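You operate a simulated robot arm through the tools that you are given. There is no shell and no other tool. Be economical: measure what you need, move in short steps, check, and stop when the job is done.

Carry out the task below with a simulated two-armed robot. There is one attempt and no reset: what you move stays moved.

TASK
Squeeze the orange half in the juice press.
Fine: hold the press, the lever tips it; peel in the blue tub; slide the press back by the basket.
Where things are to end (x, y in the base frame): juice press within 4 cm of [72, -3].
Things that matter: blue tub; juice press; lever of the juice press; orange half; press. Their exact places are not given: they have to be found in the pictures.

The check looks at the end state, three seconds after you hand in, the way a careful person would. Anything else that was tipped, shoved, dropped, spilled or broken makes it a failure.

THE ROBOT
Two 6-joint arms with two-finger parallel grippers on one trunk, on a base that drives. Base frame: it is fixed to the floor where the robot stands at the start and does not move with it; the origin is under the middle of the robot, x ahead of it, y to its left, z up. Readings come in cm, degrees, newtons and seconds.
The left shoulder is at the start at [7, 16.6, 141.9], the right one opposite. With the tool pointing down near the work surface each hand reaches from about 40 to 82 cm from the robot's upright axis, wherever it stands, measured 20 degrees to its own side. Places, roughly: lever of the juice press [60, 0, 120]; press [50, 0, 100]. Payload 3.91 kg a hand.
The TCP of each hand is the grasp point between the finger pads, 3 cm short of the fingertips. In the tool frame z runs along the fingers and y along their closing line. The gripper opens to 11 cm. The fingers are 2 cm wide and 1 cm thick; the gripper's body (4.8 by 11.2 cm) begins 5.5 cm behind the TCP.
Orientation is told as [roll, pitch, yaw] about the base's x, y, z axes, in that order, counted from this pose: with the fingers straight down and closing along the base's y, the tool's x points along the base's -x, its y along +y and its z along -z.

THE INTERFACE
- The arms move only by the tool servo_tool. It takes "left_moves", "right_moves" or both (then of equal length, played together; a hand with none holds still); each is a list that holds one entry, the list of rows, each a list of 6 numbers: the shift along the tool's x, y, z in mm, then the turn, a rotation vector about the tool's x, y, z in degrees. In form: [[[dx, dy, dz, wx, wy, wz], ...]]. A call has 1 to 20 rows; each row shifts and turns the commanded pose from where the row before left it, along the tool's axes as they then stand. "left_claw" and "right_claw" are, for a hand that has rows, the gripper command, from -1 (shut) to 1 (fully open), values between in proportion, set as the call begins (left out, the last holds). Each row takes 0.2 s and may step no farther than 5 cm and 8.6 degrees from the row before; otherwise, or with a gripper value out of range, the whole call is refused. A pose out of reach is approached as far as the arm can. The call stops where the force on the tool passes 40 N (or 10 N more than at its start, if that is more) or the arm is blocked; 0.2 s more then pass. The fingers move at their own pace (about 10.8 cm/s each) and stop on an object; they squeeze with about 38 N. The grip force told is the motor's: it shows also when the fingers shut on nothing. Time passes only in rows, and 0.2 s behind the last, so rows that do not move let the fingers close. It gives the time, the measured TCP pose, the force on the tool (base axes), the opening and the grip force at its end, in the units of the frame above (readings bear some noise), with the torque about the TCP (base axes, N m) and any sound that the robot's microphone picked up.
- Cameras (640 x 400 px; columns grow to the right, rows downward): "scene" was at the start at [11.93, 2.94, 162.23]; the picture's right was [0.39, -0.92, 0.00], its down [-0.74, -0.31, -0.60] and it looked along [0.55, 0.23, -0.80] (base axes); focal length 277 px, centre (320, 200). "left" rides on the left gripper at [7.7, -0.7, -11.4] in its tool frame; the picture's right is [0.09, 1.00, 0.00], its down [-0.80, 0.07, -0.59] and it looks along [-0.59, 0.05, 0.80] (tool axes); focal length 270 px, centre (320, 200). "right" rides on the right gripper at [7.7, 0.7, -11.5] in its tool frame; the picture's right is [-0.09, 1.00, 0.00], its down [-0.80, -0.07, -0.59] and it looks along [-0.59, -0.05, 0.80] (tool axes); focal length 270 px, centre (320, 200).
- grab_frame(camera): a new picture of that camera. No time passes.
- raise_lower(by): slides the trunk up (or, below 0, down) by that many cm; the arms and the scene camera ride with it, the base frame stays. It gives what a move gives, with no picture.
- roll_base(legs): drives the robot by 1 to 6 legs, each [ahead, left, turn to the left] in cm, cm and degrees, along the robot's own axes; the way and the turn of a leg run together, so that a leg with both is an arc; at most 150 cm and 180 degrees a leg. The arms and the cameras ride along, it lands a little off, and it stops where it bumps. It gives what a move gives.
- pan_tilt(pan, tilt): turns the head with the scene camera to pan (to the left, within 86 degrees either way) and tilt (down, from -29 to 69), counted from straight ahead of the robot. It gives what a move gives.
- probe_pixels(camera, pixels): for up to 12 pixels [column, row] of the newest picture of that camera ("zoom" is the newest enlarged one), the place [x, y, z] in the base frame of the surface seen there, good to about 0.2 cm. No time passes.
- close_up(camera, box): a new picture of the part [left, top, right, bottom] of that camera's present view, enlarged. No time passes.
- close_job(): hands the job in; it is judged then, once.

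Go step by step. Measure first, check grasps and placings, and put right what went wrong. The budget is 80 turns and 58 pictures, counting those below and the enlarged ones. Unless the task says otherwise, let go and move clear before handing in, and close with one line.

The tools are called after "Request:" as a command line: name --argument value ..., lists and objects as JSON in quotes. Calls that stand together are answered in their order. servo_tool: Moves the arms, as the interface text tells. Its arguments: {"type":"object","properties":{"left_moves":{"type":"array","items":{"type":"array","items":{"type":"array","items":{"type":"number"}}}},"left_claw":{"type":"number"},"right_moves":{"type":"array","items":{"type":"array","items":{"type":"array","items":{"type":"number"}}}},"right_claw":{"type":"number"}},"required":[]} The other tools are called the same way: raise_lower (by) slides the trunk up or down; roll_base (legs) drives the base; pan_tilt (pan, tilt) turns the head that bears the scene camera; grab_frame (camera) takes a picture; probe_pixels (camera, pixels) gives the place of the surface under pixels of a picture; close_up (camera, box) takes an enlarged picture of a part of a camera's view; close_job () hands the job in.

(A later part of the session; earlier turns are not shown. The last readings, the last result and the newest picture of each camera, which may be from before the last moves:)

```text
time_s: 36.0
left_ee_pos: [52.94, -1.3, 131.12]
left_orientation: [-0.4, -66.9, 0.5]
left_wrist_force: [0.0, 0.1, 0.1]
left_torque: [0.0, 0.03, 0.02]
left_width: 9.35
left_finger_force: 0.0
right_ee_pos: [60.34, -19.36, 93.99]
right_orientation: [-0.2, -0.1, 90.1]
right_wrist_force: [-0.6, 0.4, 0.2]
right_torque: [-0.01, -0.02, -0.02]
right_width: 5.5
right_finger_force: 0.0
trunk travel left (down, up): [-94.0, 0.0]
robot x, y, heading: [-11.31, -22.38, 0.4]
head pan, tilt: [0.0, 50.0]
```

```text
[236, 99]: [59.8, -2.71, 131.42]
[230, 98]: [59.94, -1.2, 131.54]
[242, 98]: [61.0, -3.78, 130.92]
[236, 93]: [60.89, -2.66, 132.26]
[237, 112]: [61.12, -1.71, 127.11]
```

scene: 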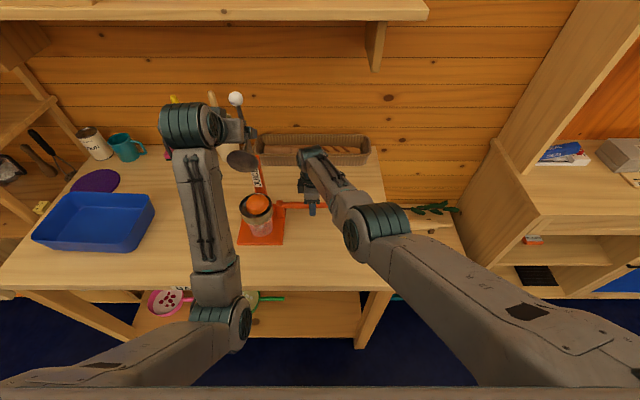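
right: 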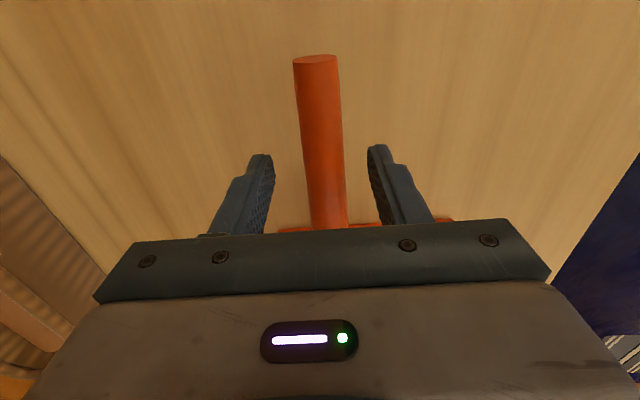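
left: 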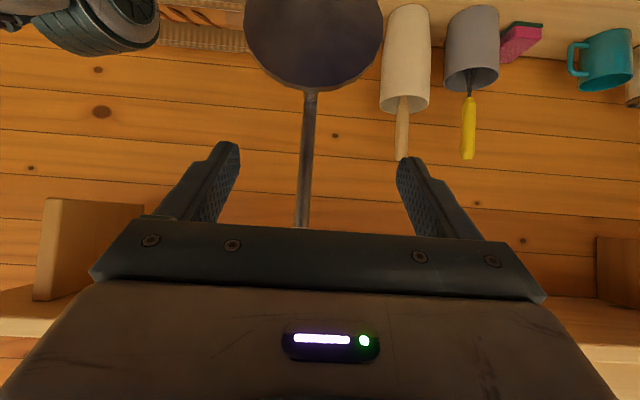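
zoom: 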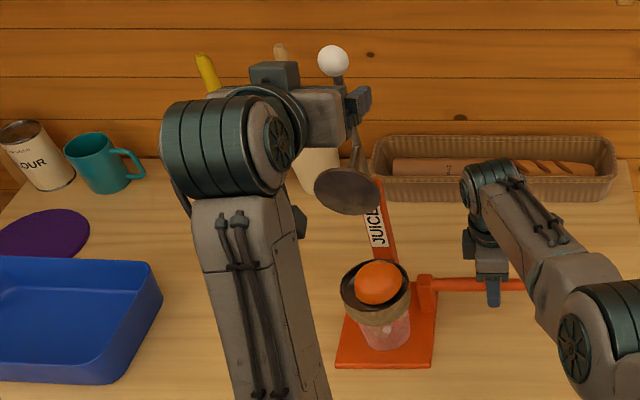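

The ball is around (60.8,−2.1,130.7). First I'll grip the handle with the right hand (5 mm lower, then close), and bring the left hand around the ball still open.

Request:
servo_tool --right_moves '[[[0, 0, 6, 0, 0, 0], [0, 0, 0, 0, 0, 0], [0, 0, 0, 0, 0, 0], [0, 0, 0, 0, 0, 0], [0, 0, 0, 0, 0, 0]]]' --right_claw -1

Request:
servo_tool --left_moves '[[[-8, -8, 24, 0, 0, 0], [-8, 0, 24, 0, 0, 0], [-8, 0, 24, 0, 0, 0], [0, 0, 0, 0, 0, 0]]]'

Request:
close_up --camera "scene" --box '[150, 70, 310, 260]'

```text
time_s: 37.2
left_ee_pos: [52.89, -1.42, 131.1]
left_orientation: [-0.4, -67.0, 0.5]
left_wrist_force: [0.2, -0.4, 0.1]
left_torque: [0.04, 0.02, 0.02]
left_width: 9.37
left_finger_force: 0.1
right_ee_pos: [60.31, -19.4, 93.47]
right_orientation: [-0.4, -0.1, 90.1]
right_wrist_force: [4.0, 0.6, 18.5]
right_torque: [0.97, 0.06, 0.65]
right_width: 2.42
right_finger_force: 37.7
trunk travel left (down, up): [-94.0, 0.0]
robot x, y, heading: [-11.32, -21.84, 0.1]
head pan, tilt: [0.0, 50.0]
```

```text
time_s: 38.2
left_ee_pos: [60.41, -2.03, 130.69]
left_orientation: [-0.4, -66.9, 0.5]
left_wrist_force: [-0.6, -0.3, -0.6]
left_torque: [0.0, 0.0, -0.02]
left_width: 9.39
left_finger_force: 0.0
right_ee_pos: [60.07, -19.38, 93.45]
right_orientation: [-0.2, 0.0, 90.3]
right_wrist_force: [-3.3, 0.3, 13.7]
right_torque: [0.62, 0.16, 0.73]
right_width: 2.36
right_finger_force: 37.8
trunk travel left (down, up): [-94.0, 0.0]
robot x, y, heading: [-11.26, -22.21, 0.4]
head pan, tilt: [0.0, 50.0]
```

```text
2.11 times, centred on (230, 165) of scene
```

zoom: 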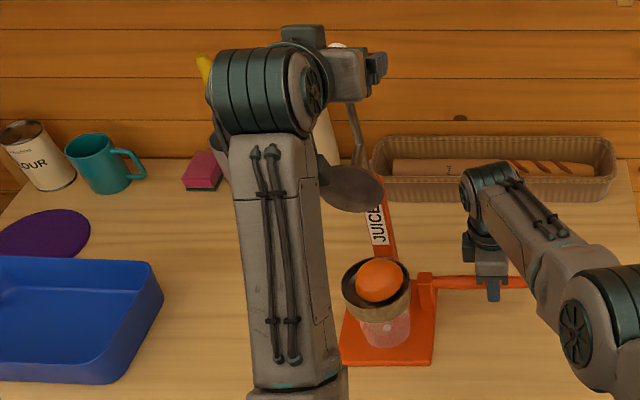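

The left fingers are around the ball (TCP 60.4,−2.0,130.7). Closing gently on it.

Request:
servo_tool --left_moves '[[[0, 0, 0, 0, 0, 0], [0, 0, 0, 0, 0, 0], [0, 0, 0, 0, 0, 0], [0, 0, 0, 0, 0, 0]]]' --left_claw -1

Request:
grab_frame --camera "left"

```text
time_s: 39.2
left_ee_pos: [60.37, -1.94, 130.65]
left_orientation: [-0.6, -67.0, 0.6]
left_wrist_force: [3.0, -7.4, 0.1]
left_torque: [-0.14, -0.37, -0.12]
left_width: 3.31
left_finger_force: 38.2
right_ee_pos: [60.08, -19.24, 93.55]
right_orientation: [-0.3, -0.1, 90.4]
right_wrist_force: [-10.2, 7.9, 19.7]
right_torque: [-0.85, 0.0, 0.78]
right_width: 2.33
right_finger_force: 37.7
trunk travel left (down, up): [-94.0, 0.0]
robot x, y, heading: [-11.23, -22.18, 0.2]
head pan, tilt: [0.0, 50.0]
```

```text
29 pictures are left
```

left: 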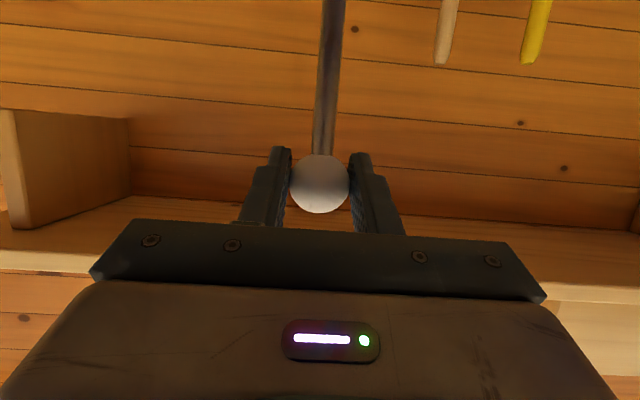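

The ball is firmly held (3.3 cm). I'll start pulling the lever along its arc in a small step and watch the forces.

Request:
servo_tool --left_moves '[[[4, 0, -8, 0, 0, 0], [5, 0, -8, 0, 0, 0], [9, 0, -14, 0, 0, 0], [0, 0, 0, 0, 0, 0]]]'

```text
time_s: 40.2
left_ee_pos: [56.67, -1.99, 130.18]
left_orientation: [-0.5, -66.8, 0.4]
left_wrist_force: [7.3, -13.3, -3.0]
left_torque: [0.1, -0.38, -0.17]
left_width: 3.32
left_finger_force: 37.7
right_ee_pos: [60.19, -19.26, 93.5]
right_orientation: [-0.3, 0.0, 90.2]
right_wrist_force: [-11.1, 16.1, 27.0]
right_torque: [-0.01, 0.14, 0.76]
right_width: 2.4
right_finger_force: 37.8
trunk travel left (down, up): [-94.0, 0.0]
robot x, y, heading: [-11.1, -21.98, 0.2]
head pan, tilt: [0.0, 50.0]
```

Lever moves freely (low force), with 13 N sideways, so I'll ease the hand 4 mm toward −y as I continue the arc.

Request:
servo_tool --left_moves '[[[12, -2, -13.5, 0, 0, 0], [12, -2, -13.5, 0, 0, 0], [14, 0, -11.3, 0, 0, 0], [14, 0, -11.3, 0, 0, 0], [0, 0, 0, 0, 0, 0]]]'

```text
time_s: 41.4
left_ee_pos: [50.35, -2.44, 127.54]
left_orientation: [-0.5, -67.1, 0.5]
left_wrist_force: [0.2, -2.2, 5.5]
left_torque: [0.05, -0.67, -0.11]
left_width: 3.3
left_finger_force: 37.8
right_ee_pos: [60.23, -19.33, 93.42]
right_orientation: [-0.3, 0.1, 90.1]
right_wrist_force: [-2.1, 6.5, 11.5]
right_torque: [-0.21, 0.05, 0.6]
right_width: 2.38
right_finger_force: 37.8
trunk travel left (down, up): [-94.0, 0.0]
robot x, y, heading: [-11.32, -22.11, 0.2]
head pan, tilt: [0.0, 50.0]
```

Very low forces; arc model (pivot ≈ (61.5,110), radius 20.6) fits. Continuing to about 63°, easing the tilt to −51°.

Request:
servo_tool --left_moves '[[[15.7, 0, -8.7, 0, 0, 0], [15.7, 0, -8.7, 0, 8, 0], [17.6, 0, -3.4, 0, 0, 0], [17.6, 0, -3.4, 0, 8, 0], [17.8, 0, 2.2, 0, 0, 0], [17.8, 0, 2.2, 0, 0, 0], [0, 0, 0, 0, 0, 0]]]'

Request:
close_up --camera "scene" --box '[150, 70, 310, 260]'

```text
time_s: 43.0
left_ee_pos: [43.28, -2.64, 119.45]
left_orientation: [-0.2, -50.9, 0.2]
left_wrist_force: [4.4, -0.3, 3.1]
left_torque: [0.09, -0.92, 0.05]
left_width: 3.31
left_finger_force: 37.8
right_ee_pos: [60.25, -19.49, 93.3]
right_orientation: [-0.2, 0.0, 90.2]
right_wrist_force: [-9.3, -1.6, 4.8]
right_torque: [-0.64, 0.03, 0.91]
right_width: 2.35
right_finger_force: 38.1
trunk travel left (down, up): [-94.0, 0.0]
robot x, y, heading: [-11.46, -22.52, 0.1]
head pan, tilt: [0.0, 50.0]
```

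```text
2.11 times, centred on (230, 165) of scene
```

zoom: 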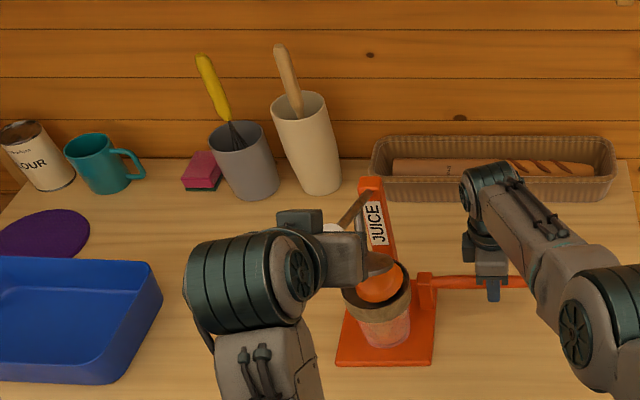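

Lever follows well. Continuing to about 93°, where the disc should meet the orange.

Request:
servo_tool --left_moves '[[[17.2, 0, 5.3, 0, 0, 0], [17.2, 0, 5.3, 0, 0, 0], [16, 0, 8.1, 0, 0, 0], [16, 0, 8.1, 0, 0, 0], [14.3, 0, 10.8, 0, 0, 0], [14.3, 0, 10.8, 0, 0, 0], [0, 0, 0, 0, 0, 0]]]'

```text
time_s: 44.6
left_ee_pos: [40.8, -2.44, 108.75]
left_orientation: [-0.2, -50.8, 0.2]
left_wrist_force: [0.2, -0.8, -0.3]
left_torque: [0.01, 0.03, -0.01]
left_width: 0.01
left_finger_force: 37.3
right_ee_pos: [60.52, -19.38, 93.39]
right_orientation: [-0.4, 0.0, 90.1]
right_wrist_force: [0.9, 0.2, 5.5]
right_torque: [0.22, -0.01, -0.11]
right_width: 2.37
right_finger_force: 37.9
trunk travel left (down, up): [-94.0, 0.0]
robot x, y, heading: [-11.27, -22.13, 0.1]
head pan, tilt: [0.0, 50.0]
```

The ball slipped out (width 0.01). Let me look at where the lever is now.

Request:
grab_frame --camera "left"

Request:
close_up --camera "scene" --box '[150, 70, 310, 260]'

Request:
probe_pixels --camera "zoom" --pixels '[[380, 275], [375, 290], [330, 235], [340, 225], [370, 185]]'

```text
27 pictures are left
```

left: 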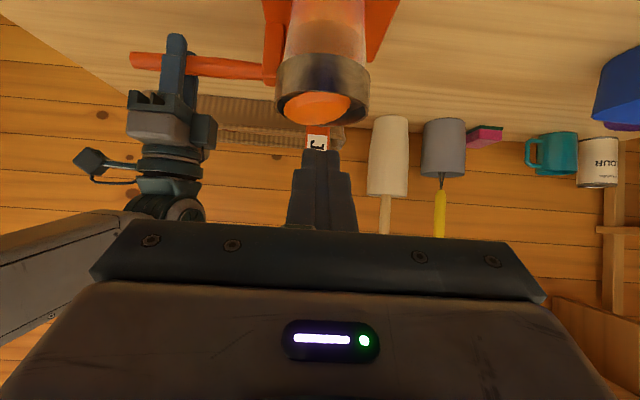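

```text
2.11 times, centred on (230, 165) of scene
```

zoom: 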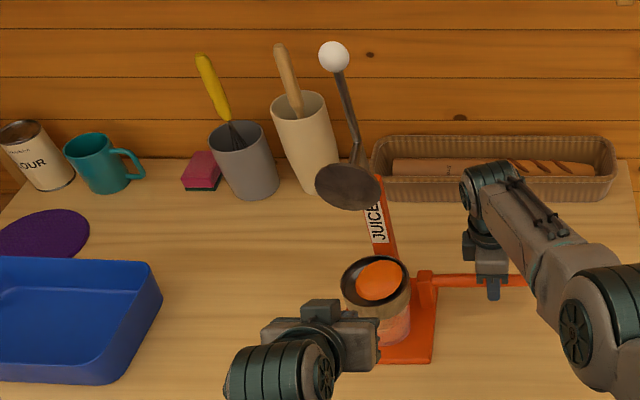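

```text
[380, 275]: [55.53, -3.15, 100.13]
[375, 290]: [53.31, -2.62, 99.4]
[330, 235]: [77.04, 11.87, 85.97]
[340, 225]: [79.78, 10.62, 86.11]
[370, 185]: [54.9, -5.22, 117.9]
```

The lever sprang back upright, and the orange top fell from ≈101 to ≈100 – only partly squeezed. I'll regrasp with the ball seated deep against the palm, so it can't slip; first reverse up to in front of the ball.

Request:
servo_tool --left_moves '[[[-33, 0, -16, 0, 0, 0], [-33, 0, -16, 0, 0, 0], [-33, 0, -16, 0, 0, 0], [-35, 0, 6, 0, -5.4, 0], [-35, 0, 6, 0, -5.4, 0], [-35, 0, 6, 0, -5.4, 0], [-43, 0, 9.5, 0, 0, 0], [0, 0, 0, 0, 0, 0]]]' --left_claw 0.5

Request:
grab_frame --camera "left"

Request:
close_up --camera "scene" --box '[205, 140, 285, 250]'

```text
time_s: 46.4
left_ee_pos: [53.24, -2.76, 131.03]
left_orientation: [-0.4, -67.2, 0.4]
left_wrist_force: [-0.5, 1.2, -0.7]
left_torque: [0.01, 0.01, 0.07]
left_width: 8.23
left_finger_force: 0.0
right_ee_pos: [60.33, -19.41, 93.29]
right_orientation: [-0.2, 0.0, 90.1]
right_wrist_force: [7.8, -2.8, 15.3]
right_torque: [0.48, -0.1, -0.16]
right_width: 2.37
right_finger_force: 38.3
trunk travel left (down, up): [-94.0, 0.0]
robot x, y, heading: [-11.32, -21.59, 0.1]
head pan, tilt: [0.0, 50.0]
```

```text
25 pictures are left
```

left: 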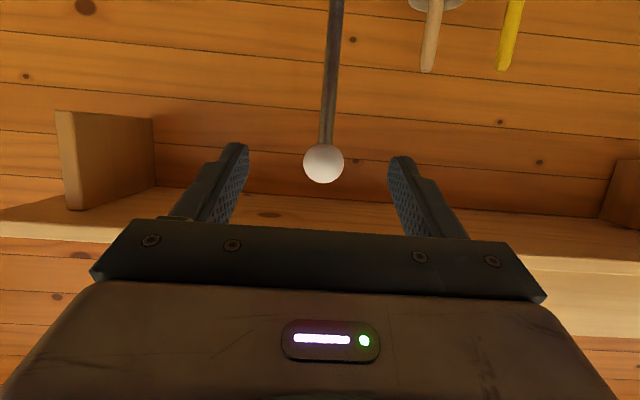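

```text
3.64 times, centred on (245, 195) of scene
```

zoom: 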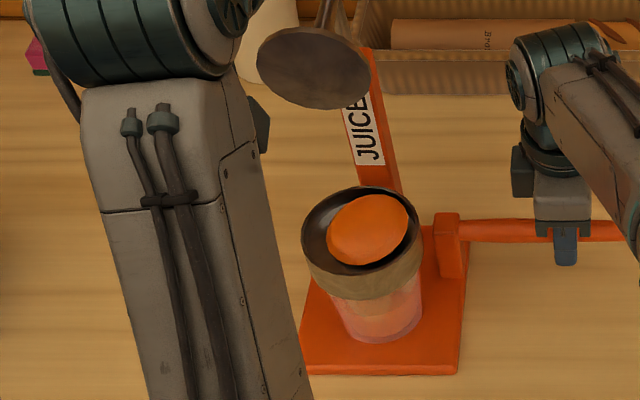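

The orange now looks flattened and there may be juice in the glass. I'll measure the peel and glass levels.

Request:
probe_pixels --camera "zoom" --pixels '[[370, 230], [345, 250], [395, 212], [335, 225], [370, 262], [360, 200], [340, 270], [375, 325]]'

Request:
probe_pixels --camera "left" --pixels '[[323, 163], [304, 163], [343, 163]]'

```text
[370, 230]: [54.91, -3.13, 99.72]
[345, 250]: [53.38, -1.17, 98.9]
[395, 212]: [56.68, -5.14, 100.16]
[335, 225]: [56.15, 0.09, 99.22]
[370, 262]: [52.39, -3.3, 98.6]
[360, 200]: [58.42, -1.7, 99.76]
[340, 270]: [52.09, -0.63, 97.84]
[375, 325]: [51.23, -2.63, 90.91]
```

```text
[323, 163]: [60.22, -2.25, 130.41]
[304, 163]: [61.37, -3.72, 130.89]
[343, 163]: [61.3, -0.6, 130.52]
```

The peel is about 2 cm high (was 3.3). I'll squeeze once more and firmly; moving forward to seat the ball deep between the fingers.

Request:
servo_tool --left_moves '[[[-7, 5, 29, 0, 0, 0], [-7, 0, 29, 0, 0, 0], [-7, 0, 29, 0, 0, 0], [-6, 0, 26, 0, 0, 0], [0, 0, 0, 0, 0, 0]]]'

Request:
grab_frame --camera "left"

```text
time_s: 47.6
left_ee_pos: [64.73, -1.99, 129.24]
left_orientation: [-0.4, -67.1, 0.4]
left_wrist_force: [-0.2, 0.7, 0.4]
left_torque: [-0.02, -0.02, -0.04]
left_width: 8.23
left_finger_force: 0.0
right_ee_pos: [60.24, -19.54, 93.34]
right_orientation: [-0.2, 0.0, 90.1]
right_wrist_force: [4.1, -1.9, 13.7]
right_torque: [0.36, -0.03, -0.35]
right_width: 2.37
right_finger_force: 38.3
trunk travel left (down, up): [-94.0, 0.0]
robot x, y, heading: [-11.45, -22.54, 0.1]
head pan, tilt: [0.0, 50.0]
```

```text
23 pictures are left
```

left: 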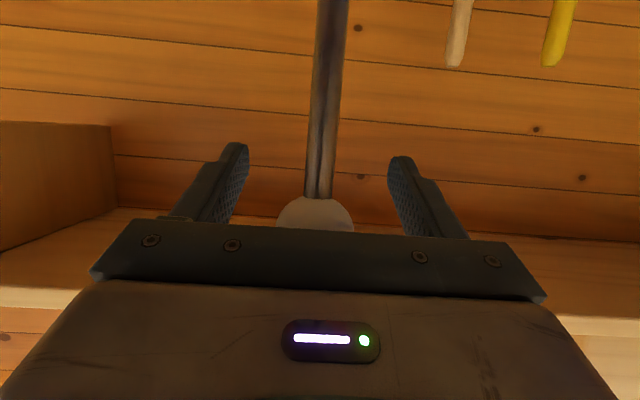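

The ball is deep against the palm. Closing and pulling the first 30° while rotating the hand along.

Request:
servo_tool --left_moves '[[[0, 0, 0, 0, 0, 0], [0, 0, 0, 0, 0, 0], [0, 0, 0, 0, 0, 0], [18.3, 0, -21.5, 0, 3.5, 0], [18.3, 0, -21.5, 0, 3.5, 0], [25.1, 0, -13.8, 0, 3.5, 0], [25.1, 0, -13.8, 0, 3.5, 0], [0, 0, 0, 0, 0, 0]]]' --left_claw -1

```text
time_s: 49.4
left_ee_pos: [54.41, -1.93, 124.86]
left_orientation: [-0.1, -53.2, 0.2]
left_wrist_force: [3.4, -10.7, 3.0]
left_torque: [0.27, -0.63, 0.3]
left_width: 3.32
left_finger_force: 37.6
right_ee_pos: [60.21, -19.47, 93.38]
right_orientation: [-0.3, -0.1, 90.2]
right_wrist_force: [-5.8, 8.9, 10.5]
right_torque: [-0.1, 0.22, -0.33]
right_width: 2.35
right_finger_force: 37.8
trunk travel left (down, up): [-94.0, 0.0]
robot x, y, heading: [-11.46, -22.42, -0.0]
head pan, tilt: [0.0, 50.0]
```

Smooth, low force. Continuing to about 63°.

Request:
servo_tool --left_moves '[[[28.7, -2, -4.2, 0, 3.5, 0], [28.7, -2, -4.2, 0, 3.5, 0], [28.2, 0, 6.1, 0, 3.5, 0], [28.2, 0, 6.1, 0, 3.5, 0], [0, 0, 0, 0, 0, 0]]]'

```text
time_s: 50.6
left_ee_pos: [47.08, -2.39, 115.72]
left_orientation: [-0.2, -39.2, 0.2]
left_wrist_force: [-9.3, 11.2, 10.0]
left_torque: [-0.17, -0.98, -0.06]
left_width: 3.22
left_finger_force: 38.1
right_ee_pos: [60.42, -19.6, 93.45]
right_orientation: [-0.3, 0.1, 90.1]
right_wrist_force: [10.8, -11.8, -1.9]
right_torque: [0.89, 0.17, -0.14]
right_width: 2.37
right_finger_force: 38.4
trunk travel left (down, up): [-94.0, 0.0]
robot x, y, heading: [-11.28, -22.34, -0.0]
head pan, tilt: [0.0, 50.0]
```

Still holding (3.2 cm). Going on to 78° and then 93°, with small rows.

Request:
servo_tool --left_moves '[[[12.1, 1, 7.7, 0, 1.7, 0], [12.1, 1, 7.7, 0, 1.7, 0], [12.1, 0, 7.7, 0, 1.7, 0], [12.1, 0, 7.7, 0, 1.7, 0], [8, 0, 10.8, 0, 0, 0], [8, 0, 10.8, 0, 0, 0], [0, 0, 0, 0, 0, 0]]]'

```text
time_s: 52.2
left_ee_pos: [44.62, -2.43, 108.21]
left_orientation: [-0.1, -32.6, 0.2]
left_wrist_force: [-25.5, 16.1, 22.6]
left_torque: [-0.75, -1.34, 0.12]
left_width: 0.01
left_finger_force: 37.8
right_ee_pos: [60.1, -19.32, 93.4]
right_orientation: [-0.2, 0.1, 90.2]
right_wrist_force: [20.7, -8.8, -7.8]
right_torque: [0.49, 0.02, -0.91]
right_width: 2.48
right_finger_force: 38.2
trunk travel left (down, up): [-94.0, 0.0]
robot x, y, heading: [-11.64, -21.85, 0.1]
head pan, tilt: [0.0, 50.0]
```

Fingers read closed, yet force remains on the hand (−25,16,23). Let me look.

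Request:
grab_frame --camera "left"

Request:
close_up --camera "scene" --box '[170, 110, 290, 250]'

```text
22 pictures are left
```

left: 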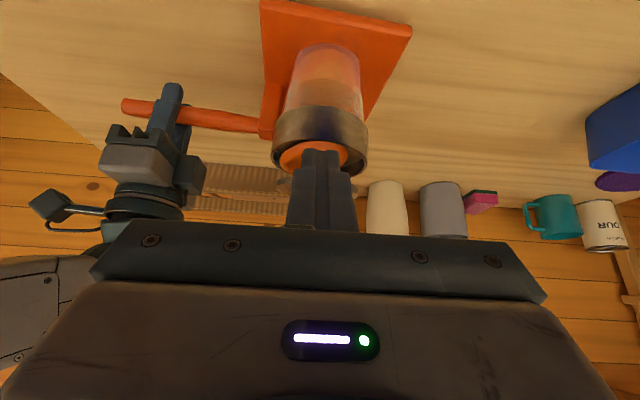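

```text
2.86 times, centred on (230, 180) of scene
```

zoom: 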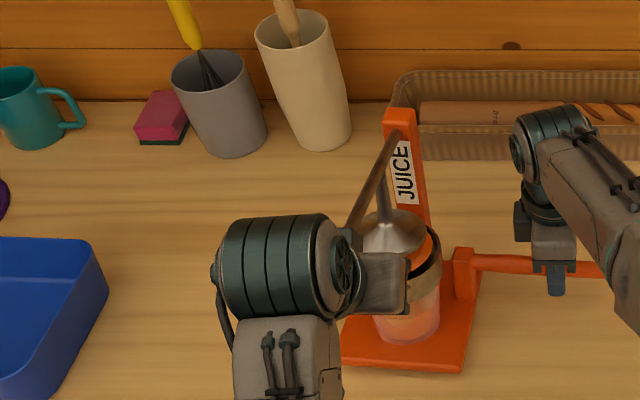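

The lever is down with the disc on the orange and juice shows in the glass; the hand is still bearing on the lever. I'll press down 1 cm more to finish the squeeze.

Request:
servo_tool --left_moves '[[[2.7, 0, 4.2, 0, 0, 0], [2.7, 0, 4.2, 0, 0, 0], [0, 0, 0, 0, 0, 0], [0, 0, 0, 0, 0, 0]]]'

Request:
close_up --camera "scene" --box '[170, 110, 290, 250]'

```text
time_s: 52.6
left_ee_pos: [44.6, -2.17, 107.72]
left_orientation: [-0.1, -32.9, 0.2]
left_wrist_force: [-14.1, 4.4, 8.7]
left_torque: [-0.25, -0.78, 0.08]
left_width: 0.0
left_finger_force: 37.7
right_ee_pos: [60.19, -19.65, 93.45]
right_orientation: [-0.3, 0.1, 90.0]
right_wrist_force: [5.6, -0.6, 1.8]
right_torque: [-0.2, 0.3, -0.73]
right_width: 2.51
right_finger_force: 38.1
trunk travel left (down, up): [-94.0, 0.0]
robot x, y, heading: [-11.59, -22.31, 0.2]
head pan, tilt: [0.0, 50.0]
stopped in row 2 (left hand): the force on the tool passed its limit (the readings are from after the stop); the commanded pose is now the measured one
```

```text
2.86 times, centred on (230, 180) of scene
```

zoom: 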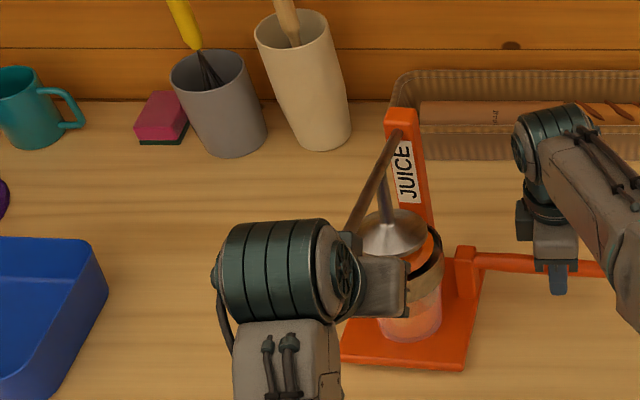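

It met a firm stop (force limit), so the squeeze is done. I'll let the lever rise along its arc, then pull back off it.

Request:
servo_tool --left_moves '[[[-16, 0, -18, 0, 0, 0], [-24, 0, -15, 0, 0, 0], [-24, 0, -15, 0, 0, 0], [-28, 0, -6, 0, 0, 0], [0, 0, -40, 0, 0, 0], [0, 0, -40, 0, 0, 0], [0, 0, 0, 0, 0, 0]]]'

Request:
grab_frame --camera "left"

Request:
grab_frame --camera "scene"

```text
time_s: 54.2
left_ee_pos: [45.9, -2.68, 122.74]
left_orientation: [0.1, -32.8, 0.2]
left_wrist_force: [-0.3, -0.2, 0.5]
left_torque: [-0.01, 0.01, 0.01]
left_width: 0.0
left_finger_force: 38.1
left hand out of reach, approached as far as the arm can: row 6
right_ee_pos: [60.33, -19.54, 93.23]
right_orientation: [-0.2, 0.3, 90.0]
right_wrist_force: [0.9, -1.7, 6.2]
right_torque: [-0.34, 0.07, -0.53]
right_width: 2.44
right_finger_force: 37.9
trunk travel left (down, up): [-94.0, 0.0]
robot x, y, heading: [-11.47, -22.06, 0.4]
head pan, tilt: [0.0, 50.0]
```

```text
19 pictures are left
```

left: 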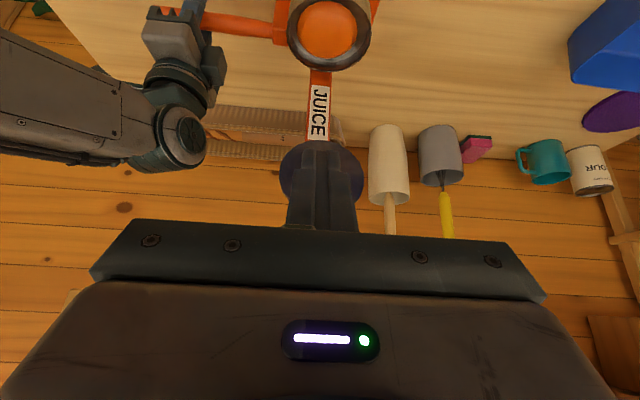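

```text
18 pictures are left
```

scene: 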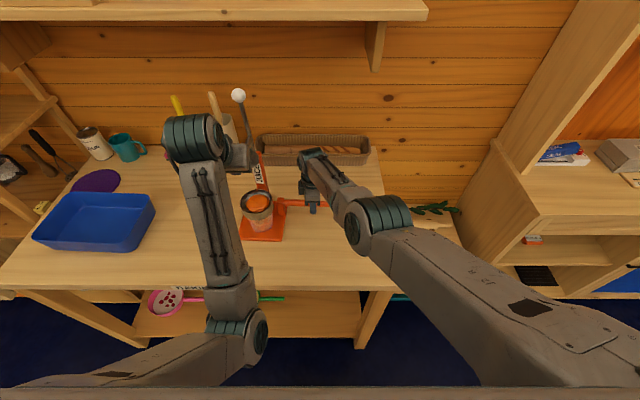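

The lever is up and free, the peel is in the bowl at (328,28). Probing its position and moving the left hand down in front of the disc, open.

Request:
probe_pixels --camera "left" --pixels '[[328, 28], [301, 28], [355, 28], [328, 52], [328, 5], [292, 40], [368, 40]]'

Request:
servo_tool --left_moves '[[[25, 3, 20, 0, 0, 0], [25, 3, 20, 0, 0, 0], [10, 0, 30, 0, 0, 0], [0, 0, 30, 0, 0, 0], [0, 0, 0, 0, 0, 0]]]' --left_claw 0.5

Request:
grab_frame --camera "left"

```text
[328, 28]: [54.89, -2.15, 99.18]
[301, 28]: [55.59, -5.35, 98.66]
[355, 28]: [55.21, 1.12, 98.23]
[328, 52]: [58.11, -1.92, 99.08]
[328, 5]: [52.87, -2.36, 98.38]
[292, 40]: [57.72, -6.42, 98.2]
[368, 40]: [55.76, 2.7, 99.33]
```

```text
time_s: 55.4
left_ee_pos: [46.4, -2.14, 111.19]
left_orientation: [0.0, -32.5, 0.2]
left_wrist_force: [-1.1, -0.5, 0.2]
left_torque: [-0.01, -0.02, 0.0]
left_width: 8.24
left_finger_force: 0.1
right_ee_pos: [60.43, -19.66, 93.22]
right_orientation: [-0.2, 0.0, 90.2]
right_wrist_force: [1.8, -0.9, 4.6]
right_torque: [-0.26, 0.07, -0.73]
right_width: 2.42
right_finger_force: 37.6
trunk travel left (down, up): [-94.0, 0.0]
robot x, y, heading: [-11.38, -22.3, 0.3]
head pan, tilt: [0.0, 50.0]
```

```text
17 pictures are left
```

left: 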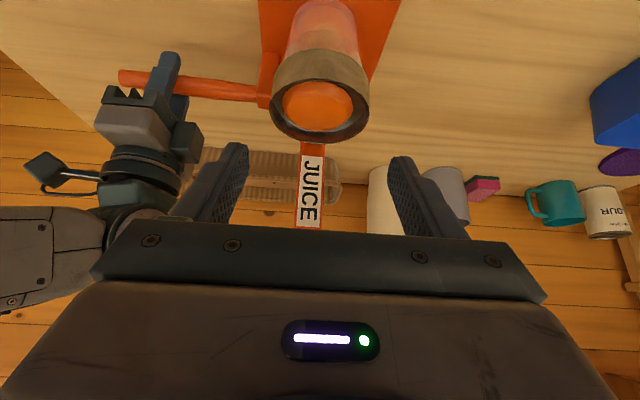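

The peel is now only ~1.3 cm high (top 99.2), so the fingers must fit between peel and bowl wall. I'll zoom in for an exact measure.

Request:
close_up --camera "left" --box '[260, 40, 380, 150]'

Request:
probe_pixels --camera "zoom" --pixels '[[320, 200], [70, 200], [90, 200], [110, 200], [125, 200], [140, 200], [480, 200], [500, 200], [520, 200], [540, 200], [560, 200], [580, 200]]'

```text
3.64 times, centred on (320, 95) of left
```

zoom: 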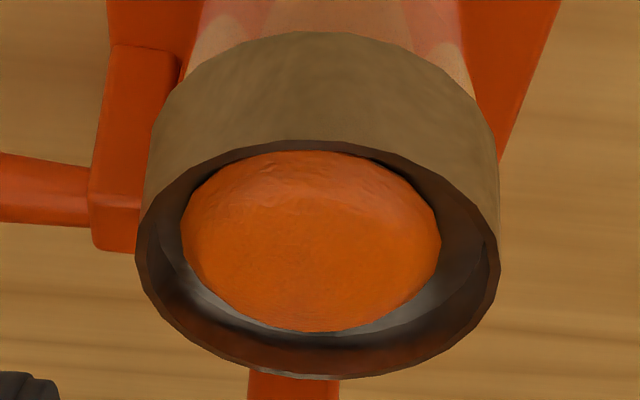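

```text
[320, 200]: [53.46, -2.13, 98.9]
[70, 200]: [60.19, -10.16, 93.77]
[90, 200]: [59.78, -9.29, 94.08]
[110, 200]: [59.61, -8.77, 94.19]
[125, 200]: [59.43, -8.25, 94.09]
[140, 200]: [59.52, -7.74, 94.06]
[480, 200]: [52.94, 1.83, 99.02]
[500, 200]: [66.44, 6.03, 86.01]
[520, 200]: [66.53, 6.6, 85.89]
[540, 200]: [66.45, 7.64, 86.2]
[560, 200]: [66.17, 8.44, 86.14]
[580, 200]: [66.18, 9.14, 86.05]
```

Request:
probe_pixels --camera "zoom" --pixels '[[141, 255], [152, 258], [165, 258], [178, 258], [188, 250], [310, 250], [435, 250], [446, 258], [460, 258], [475, 258], [490, 258], [497, 258]]'

Request:
probe_pixels --camera "zoom" --pixels '[[310, 155], [310, 325], [310, 340], [310, 360], [310, 374], [310, 148], [200, 250], [225, 250], [400, 250], [420, 250], [310, 300]]'

```text
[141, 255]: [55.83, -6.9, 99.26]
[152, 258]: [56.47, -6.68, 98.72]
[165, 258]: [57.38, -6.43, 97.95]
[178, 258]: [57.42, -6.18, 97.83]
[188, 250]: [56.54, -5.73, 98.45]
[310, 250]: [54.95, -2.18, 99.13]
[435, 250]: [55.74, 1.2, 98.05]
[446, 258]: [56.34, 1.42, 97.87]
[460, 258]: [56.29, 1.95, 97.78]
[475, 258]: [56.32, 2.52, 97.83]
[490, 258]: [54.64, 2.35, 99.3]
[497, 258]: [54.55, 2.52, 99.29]
```

```text
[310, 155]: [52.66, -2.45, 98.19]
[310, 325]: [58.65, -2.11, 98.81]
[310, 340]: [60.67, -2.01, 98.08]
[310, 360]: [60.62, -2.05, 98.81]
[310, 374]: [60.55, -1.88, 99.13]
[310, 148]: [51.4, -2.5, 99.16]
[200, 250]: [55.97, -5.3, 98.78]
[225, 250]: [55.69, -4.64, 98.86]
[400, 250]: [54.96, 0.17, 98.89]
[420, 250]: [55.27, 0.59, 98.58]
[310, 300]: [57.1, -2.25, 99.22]
```

Bowl inside is y −6.85…2.45, centre (56,−2.2); the peel spans y −5.7…1.25. There's about 1 cm each side, so I'll set the fingers to ≈7.1 cm and approach just above with x centred.

Request:
servo_tool --left_moves '[[[-9, -1, 36, 0, 0, 0], [-9, 0, 36, 0, 0, 0], [-9, 0, 36, 0, 0, 0], [0, 0, 0, 0, 0, 0], [0, 0, 0, 0, 0, 0]]]' --left_claw 0.29

Request:
close_up --camera "left" --box '[200, 60, 440, 230]'

```text
time_s: 56.6
left_ee_pos: [54.33, -2.16, 103.58]
left_orientation: [-0.1, -32.5, 0.1]
left_wrist_force: [0.3, -0.2, 0.1]
left_torque: [0.01, 0.03, -0.03]
left_width: 7.09
left_finger_force: 0.0
right_ee_pos: [60.39, -19.65, 93.14]
right_orientation: [-0.2, 0.1, 90.2]
right_wrist_force: [1.6, -1.4, 4.0]
right_torque: [-0.03, -0.07, -0.78]
right_width: 2.42
right_finger_force: 37.8
trunk travel left (down, up): [-94.0, 0.0]
robot x, y, heading: [-10.83, -22.35, 0.2]
head pan, tilt: [0.0, 50.0]
```

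```text
2.35 times, centred on (320, 145) of left
```

zoom: 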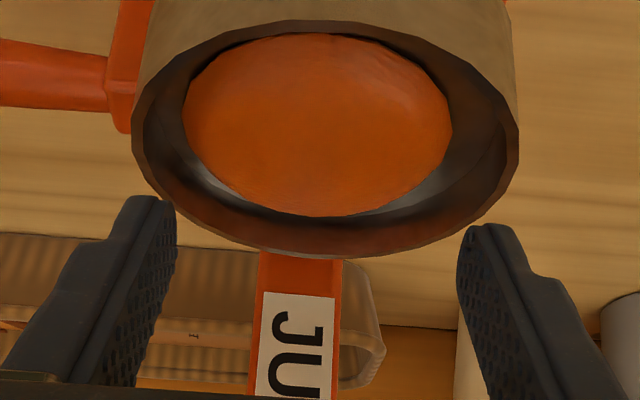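

Fingers are centred over the peel. Descending gently in small steps.

Request:
servo_tool --left_moves '[[[3.5, 0, 8, 0, 0, 0], [3.2, 0, 5, 0, 0, 0], [2.7, 0, 4.2, 0, 0, 0], [2, 0, 3, 0, 0, 0], [0, 0, 0, 0, 0, 0]]]'

Request:
close_up --camera "left" --box '[200, 60, 440, 230]'

```text
time_s: 57.6
left_ee_pos: [54.43, -2.38, 102.18]
left_orientation: [0.0, -33.5, 0.2]
left_wrist_force: [-5.8, -0.3, 6.5]
left_torque: [0.03, 0.11, 0.08]
left_width: 7.1
left_finger_force: 0.0
right_ee_pos: [60.15, -19.56, 93.19]
right_orientation: [-0.2, 0.3, 90.1]
right_wrist_force: [-2.7, 0.5, 5.4]
right_torque: [0.12, 0.06, -0.62]
right_width: 2.45
right_finger_force: 37.3
trunk travel left (down, up): [-94.0, 0.0]
robot x, y, heading: [-11.7, -21.85, 0.5]
head pan, tilt: [0.0, 50.0]
stopped in row 4 (left hand): the force on the tool passed its limit (the readings are from after the stop); the commanded pose is now the measured one
```

```text
2.35 times, centred on (320, 145) of left
```

zoom: 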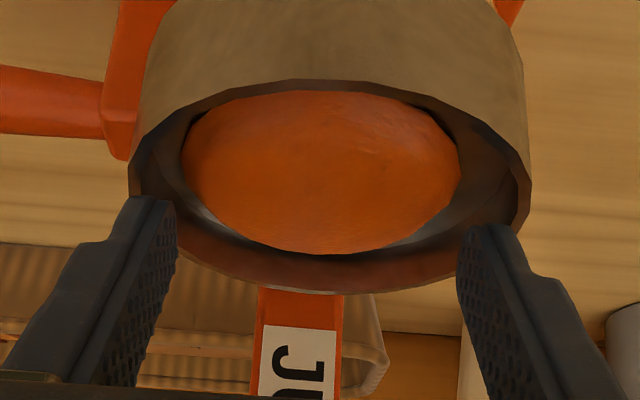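

It touched something at tip height ≈99.5. I'll probe the fingertip corners and nearby rim to see the offset.

Request:
probe_pixels --camera "zoom" --pixels '[[140, 200], [168, 203], [165, 225], [465, 232], [500, 228], [490, 245], [125, 190], [133, 170], [528, 190], [524, 215], [320, 93], [320, 290]]'

```text
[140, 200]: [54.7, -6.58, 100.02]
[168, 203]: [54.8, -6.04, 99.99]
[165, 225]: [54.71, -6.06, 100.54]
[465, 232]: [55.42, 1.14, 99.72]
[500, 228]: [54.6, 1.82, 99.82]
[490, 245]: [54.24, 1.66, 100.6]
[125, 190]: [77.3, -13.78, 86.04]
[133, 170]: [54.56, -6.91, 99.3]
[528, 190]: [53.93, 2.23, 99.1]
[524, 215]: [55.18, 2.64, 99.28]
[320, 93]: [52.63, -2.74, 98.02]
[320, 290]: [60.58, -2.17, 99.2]
```

The tips span y −6.04…1.14 inside, so the hand is 3 mm too far toward −y and its outer finger meets the rim; x should also go 0.8 cm forward. I'll lift a bit, correct and retry with a hair less opening.

Request:
servo_tool --left_moves '[[[-2.7, 0, -4.2, 0, 0, 0], [-6.7, 3, 4.3, 0, 0, 0], [0, 0, 0, 0, 0, 0], [2.7, 0, 4.2, 0, 0, 0], [2.7, 0, 4.2, 0, 0, 0], [2.2, 0, 3.4, 0, 0, 0], [0, 0, 0, 0, 0, 0]]]' --left_claw 0.265

Request:
close_up --camera "left" --box '[200, 60, 440, 230]'

```text
time_s: 58.9
left_ee_pos: [55.47, -2.06, 102.18]
left_orientation: [0.1, -34.0, 0.0]
left_wrist_force: [-5.4, -0.9, 7.7]
left_torque: [-0.05, 0.1, 0.05]
left_width: 6.97
left_finger_force: 0.3
right_ee_pos: [60.01, -19.79, 93.2]
right_orientation: [-0.4, 0.1, 90.0]
right_wrist_force: [-1.9, -1.1, 7.8]
right_torque: [-0.08, 0.12, -0.66]
right_width: 2.42
right_finger_force: 38.1
trunk travel left (down, up): [-94.0, 0.0]
robot x, y, heading: [-11.56, -22.05, 0.5]
head pan, tilt: [0.0, 50.0]
stopped in row 6 (left hand): the force on the tool passed its limit (the readings are from after the stop); the commanded pose is now the measured one
```

```text
2.35 times, centred on (320, 145) of left
```

zoom: 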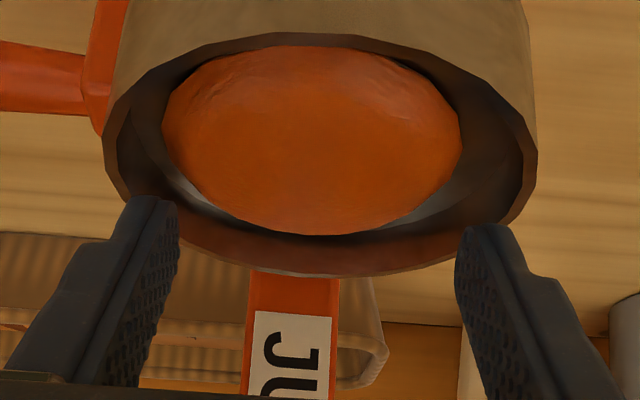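

Stopped again at the same height. I'll probe peel edges, tips and rim in this view to see which one obstructs.

Request:
probe_pixels --camera "zoom" --pixels '[[166, 130], [458, 130], [175, 205], [458, 230], [150, 198], [490, 226], [125, 190], [106, 140], [536, 140], [515, 215], [310, 48], [310, 232]]'

Request:
close_up --camera "scene" --box '[190, 110, 300, 250]'

```text
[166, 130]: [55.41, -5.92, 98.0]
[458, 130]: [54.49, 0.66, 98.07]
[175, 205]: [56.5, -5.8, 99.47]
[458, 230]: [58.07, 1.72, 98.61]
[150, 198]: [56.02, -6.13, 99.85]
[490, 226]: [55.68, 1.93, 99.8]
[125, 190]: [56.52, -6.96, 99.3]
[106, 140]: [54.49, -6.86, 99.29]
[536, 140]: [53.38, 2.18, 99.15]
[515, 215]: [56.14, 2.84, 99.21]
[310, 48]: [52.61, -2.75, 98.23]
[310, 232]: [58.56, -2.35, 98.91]
```

```text
2.86 times, centred on (245, 180) of scene
```

zoom: 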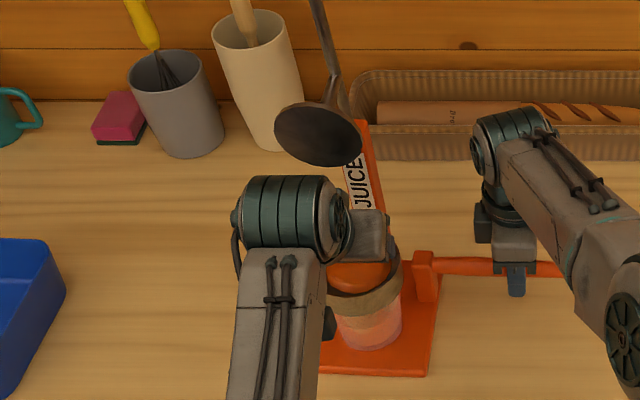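

The outer finger faces still catch the rim (inside half-width ≈4.6). I'll lift slightly, narrow to 6.5 cm – the peel's rounded edge lets the tips slide down past it – and retry.

Request:
servo_tool --left_moves '[[[-2.7, 0, -4.2, 0, 0, 0], [1, 0.5, -1, 0, 0, 0], [0, 0, 0, 0, 0, 0], [2.7, 0, 4.2, 0, 0, 0], [2.7, 0, 4.2, 0, 0, 0], [2.7, 0, 4.2, 0, 0, 0], [1, 0, 2, 0, 0, 0], [0, 0, 0, 0, 0, 0]]]' --left_claw 0.18

```text
time_s: 60.3
left_ee_pos: [55.45, -2.02, 102.07]
left_orientation: [0.3, -35.1, 0.1]
left_wrist_force: [-10.0, -1.6, 13.1]
left_torque: [0.49, 0.14, 0.35]
left_width: 6.42
left_finger_force: 0.1
right_ee_pos: [60.02, -19.76, 93.26]
right_orientation: [-0.6, 0.2, 90.0]
right_wrist_force: [-1.2, -2.2, 8.8]
right_torque: [0.48, -0.1, -0.61]
right_width: 2.42
right_finger_force: 38.4
trunk travel left (down, up): [-94.0, 0.0]
robot x, y, heading: [-11.54, -22.29, 0.5]
head pan, tilt: [0.0, 50.0]
stopped in row 6 (left hand): the force on the tool passed its limit (the readings are from after the stop); the commanded pose is now the measured one
```

Stopped again at the same height, with torque suggesting the +y finger is the one touching. One look before deciding.

Request:
close_up --camera "left" --box '[220, 60, 420, 200]'

Request:
probe_pixels --camera "zoom" --pixels '[[320, 150], [150, 170], [200, 170], [440, 170], [470, 170], [140, 225], [170, 235], [470, 255], [500, 255], [250, 200], [400, 200]]'

```text
2.86 times, centred on (320, 130) of left
```

zoom: 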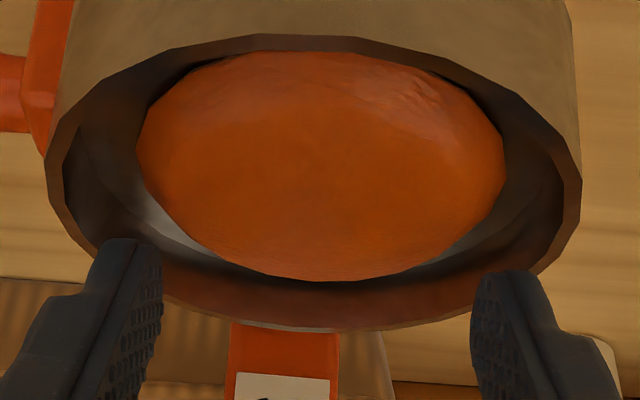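

```text
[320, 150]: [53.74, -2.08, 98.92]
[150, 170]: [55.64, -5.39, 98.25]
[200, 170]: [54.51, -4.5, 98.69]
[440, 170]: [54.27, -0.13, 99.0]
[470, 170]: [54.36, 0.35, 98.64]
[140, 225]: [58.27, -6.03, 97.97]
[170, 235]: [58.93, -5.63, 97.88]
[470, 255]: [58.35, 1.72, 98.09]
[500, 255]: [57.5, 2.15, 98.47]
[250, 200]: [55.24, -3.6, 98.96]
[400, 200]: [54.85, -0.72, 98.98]
```

Hard to see which; the cheap test is to close here and read the width – if the peel body extends this high, it'll be gripped.

Request:
servo_tool --left_moves '[[[0, 0, 1, 0, 0, 0], [0, 0, 0, 0, 0, 0], [0, 0, 0, 0, 0, 0]]]' --left_claw -0.2

```text
time_s: 61.1
left_ee_pos: [55.47, -1.82, 102.21]
left_orientation: [0.2, -35.2, 0.1]
left_wrist_force: [-16.4, 14.0, 34.3]
left_torque: [1.32, 0.23, 0.6]
left_width: 5.87
left_finger_force: 38.0
right_ee_pos: [59.98, -19.74, 93.17]
right_orientation: [-0.5, 0.2, 89.9]
right_wrist_force: [15.5, -7.2, 0.2]
right_torque: [0.39, -0.15, -0.9]
right_width: 2.4
right_finger_force: 37.8
trunk travel left (down, up): [-94.0, 0.0]
robot x, y, heading: [-11.33, -22.1, 0.4]
head pan, tilt: [0.0, 50.0]
```

It stopped at 5.87 cm with 38 N: the peel is gripped. Lifting straight up slowly.

Request:
servo_tool --left_moves '[[[0, 0, 0, 0, 0, 0], [0, 0, 0, 0, 0, 0], [-5.7, 0, -8.2, 0, 0, 0], [-5.7, 0, -8.2, 0, 0, 0], [-5.7, 0, -8.2, 0, 0, 0], [0, 0, 0, 0, 0, 0]]]' --left_claw -1

Request:
grab_frame --camera "left"

```text
time_s: 62.5
left_ee_pos: [55.68, -2.04, 104.8]
left_orientation: [0.2, -34.7, 0.1]
left_wrist_force: [-0.2, 0.8, -0.1]
left_torque: [0.02, -0.03, -0.01]
left_width: 5.85
left_finger_force: 37.5
right_ee_pos: [60.11, -19.74, 93.01]
right_orientation: [-0.3, -0.1, 89.9]
right_wrist_force: [0.5, -7.8, 20.0]
right_torque: [0.79, -0.07, -0.79]
right_width: 2.42
right_finger_force: 38.4
trunk travel left (down, up): [-94.0, 0.0]
robot x, y, heading: [-11.4, -21.95, 0.4]
head pan, tilt: [0.0, 50.0]
```

```text
10 pictures are left
```

left: 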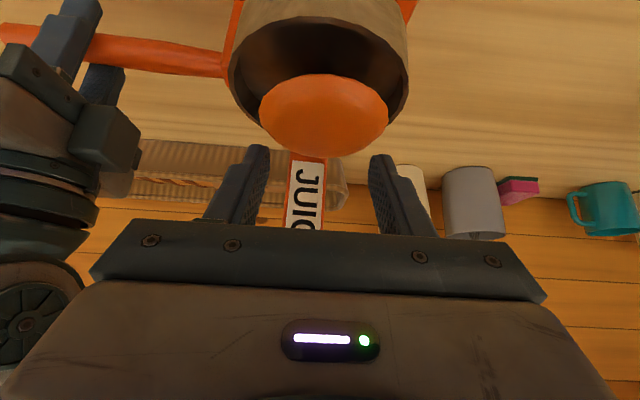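

The peel is out of the bowl (5.85 cm grip). Now I raise a little and back off toward −x with the left hand, then release the handle with the right and lift clear.

Request:
servo_tool --left_moves '[[[-5.7, 0, -8.2, 0, 0, 0], [20, 0, -14, 0, 0, 0], [20, 0, -14, 0, 0, 0], [20, 0, -14, 0, 0, 0], [20, 0, -14, 0, 0, 0], [0, 0, 0, 0, 0, 0]]]'

Request:
servo_tool --right_moves '[[[0, 0, 0, 0, 0, 0], [0, 0, 0, 0, 0, 0], [0, 0, -20, 0, 0, 0], [0, 0, -30, 0, 0, 0], [0, 0, -30, 0, 0, 0], [30, 0, -10, 0, 0, 0], [40, 0, 0, 0, 0, 0], [40, 0, 0, 0, 0, 0], [0, 0, 0, 0, 0, 0]]]' --right_claw 0.0

```text
time_s: 63.9
left_ee_pos: [46.2, -2.03, 105.82]
left_orientation: [0.1, -34.8, 0.1]
left_wrist_force: [0.3, 0.7, -0.8]
left_torque: [-0.03, 0.03, 0.01]
left_width: 5.8
left_finger_force: 37.8
right_ee_pos: [60.14, -19.72, 92.83]
right_orientation: [-0.3, 0.1, 89.9]
right_wrist_force: [1.5, -4.0, 12.9]
right_torque: [0.21, 0.0, -0.7]
right_width: 2.37
right_finger_force: 38.6
trunk travel left (down, up): [-94.0, 0.0]
robot x, y, heading: [-11.65, -21.9, 0.5]
head pan, tilt: [0.0, 50.0]
```

```text
time_s: 65.9
left_ee_pos: [46.32, -1.81, 105.75]
left_orientation: [0.0, -34.6, 0.3]
left_wrist_force: [-0.1, 0.7, -0.9]
left_torque: [0.01, -0.01, 0.02]
left_width: 5.77
left_finger_force: 38.4
right_ee_pos: [60.79, -31.03, 101.93]
right_orientation: [-0.1, 0.2, 90.0]
right_wrist_force: [0.5, -0.4, -0.5]
right_torque: [-0.02, 0.04, 0.01]
right_width: 5.51
right_finger_force: 0.0
trunk travel left (down, up): [-94.0, 0.0]
robot x, y, heading: [-11.11, -22.11, 0.3]
head pan, tilt: [0.0, 50.0]
```

Right hand is free of the handle. Pull it further right and back, then shift the base left 33 cm so the left hand reaches the tub.

Request:
servo_tool --right_moves '[[[40, 25, 0, 0, 0, 0], [40, 25, 0, 0, 0, 0], [40, 25, 0, 0, 0, 0], [40, 25, 0, 0, 0, 0], [40, 25, 0, 0, 0, 0], [40, 25, 0, 0, 0, 0], [0, 0, 0, 0, 0, 0]]]'

Request:
roll_base --legs '[[0, 33, 0]]'

Request:
pan_tilt --pan 20 --tilt 55

Request:
grab_frame --camera "scene"

```text
time_s: 67.5
left_ee_pos: [46.3, -1.93, 105.51]
left_orientation: [0.1, -34.5, 0.1]
left_wrist_force: [0.1, -0.9, -1.0]
left_torque: [0.01, 0.0, 0.01]
left_width: 5.73
left_finger_force: 37.8
right_ee_pos: [45.3, -54.48, 102.01]
right_orientation: [-0.1, 0.1, 90.0]
right_wrist_force: [0.1, 0.2, 0.1]
right_torque: [-0.03, 0.03, 0.01]
right_width: 5.51
right_finger_force: 0.0
trunk travel left (down, up): [-94.0, 0.0]
robot x, y, heading: [-11.64, -22.44, 0.2]
head pan, tilt: [0.0, 50.0]
```

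```text
time_s: 69.7
left_ee_pos: [46.02, 31.63, 105.74]
left_orientation: [0.1, -34.6, 0.3]
left_wrist_force: [0.0, -0.4, -0.3]
left_torque: [0.01, -0.01, -0.02]
left_width: 5.67
left_finger_force: 37.9
right_ee_pos: [45.36, -20.95, 101.99]
right_orientation: [-0.1, 0.1, 90.2]
right_wrist_force: [0.5, 0.0, -0.3]
right_torque: [0.01, -0.03, 0.0]
right_width: 5.51
right_finger_force: 0.0
trunk travel left (down, up): [-94.0, 0.0]
robot x, y, heading: [-11.65, 11.57, 0.6]
head pan, tilt: [0.0, 50.0]
```

```text
time_s: 70.5
left_ee_pos: [45.93, 31.8, 105.83]
left_orientation: [0.0, -34.6, 0.3]
left_wrist_force: [0.0, -0.1, -1.1]
left_torque: [-0.01, 0.0, -0.03]
left_width: 5.67
left_finger_force: 38.0
right_ee_pos: [45.11, -20.8, 101.95]
right_orientation: [-0.2, 0.4, 90.1]
right_wrist_force: [-0.2, -0.2, -1.1]
right_torque: [0.0, -0.03, 0.01]
right_width: 5.5
right_finger_force: 0.1
trunk travel left (down, up): [-94.0, 0.0]
robot x, y, heading: [-11.66, 11.46, 0.7]
head pan, tilt: [20.0, 55.0]
```

```text
9 pictures are left
```

scene: 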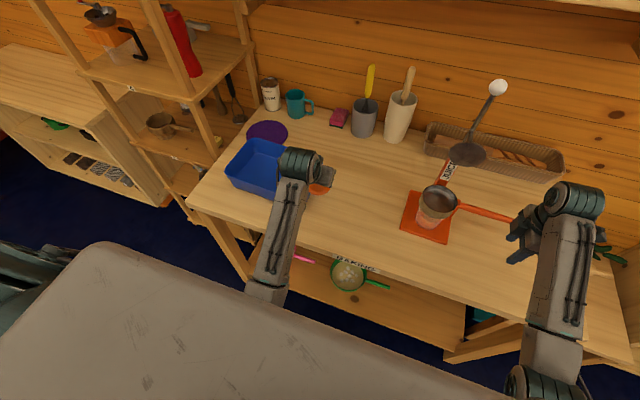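

The peel is still held though the width creeps (5.67), so I'll go promptly over the tub and probe its rim at the same time.

Request:
servo_tool --left_moves '[[[-10.7, 41, 7.4, 0, 0, 0], [-10.7, 41, 7.4, 0, 0, 0], [-10.7, 41, 7.4, 0, 0, 0], [-10.7, 41, 7.4, 0, 0, 0], [-10.7, 40, 7.4, 0, 0, 0], [0, 0, 0, 0, 0, 0]]]'

Request:
probe_pixels --camera "scene" --pixels '[[253, 140], [227, 170], [276, 197], [250, 185], [262, 165], [225, 180]]'

Request:
grab_frame --camera "left"

```text
time_s: 71.9
left_ee_pos: [52.15, 52.23, 105.55]
left_orientation: [0.1, -34.6, 0.5]
left_wrist_force: [-0.3, -0.2, -1.2]
left_torque: [0.0, 0.01, -0.01]
left_width: 5.61
left_finger_force: 38.4
right_ee_pos: [45.1, -20.76, 101.9]
right_orientation: [0.0, 0.2, 90.2]
right_wrist_force: [0.5, -0.6, -0.4]
right_torque: [0.04, -0.04, -0.02]
right_width: 5.49
right_finger_force: 0.2
trunk travel left (down, up): [-94.0, 0.0]
robot x, y, heading: [-12.01, 11.47, 0.4]
head pan, tilt: [20.0, 55.0]
```

```text
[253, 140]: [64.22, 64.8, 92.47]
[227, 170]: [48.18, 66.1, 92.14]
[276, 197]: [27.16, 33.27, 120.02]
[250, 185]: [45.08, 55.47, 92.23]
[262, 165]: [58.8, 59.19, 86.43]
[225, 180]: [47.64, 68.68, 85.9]
```

```text
8 pictures are left
```

left: 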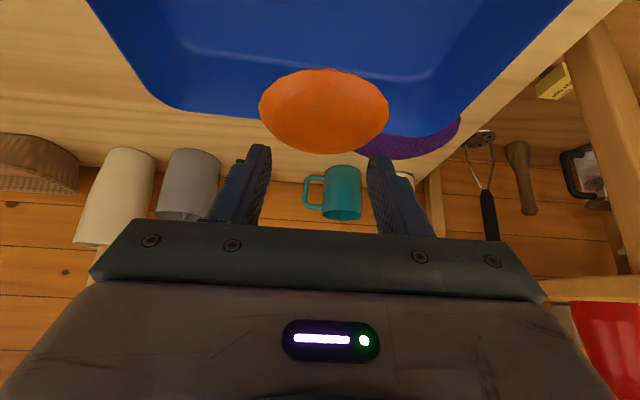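

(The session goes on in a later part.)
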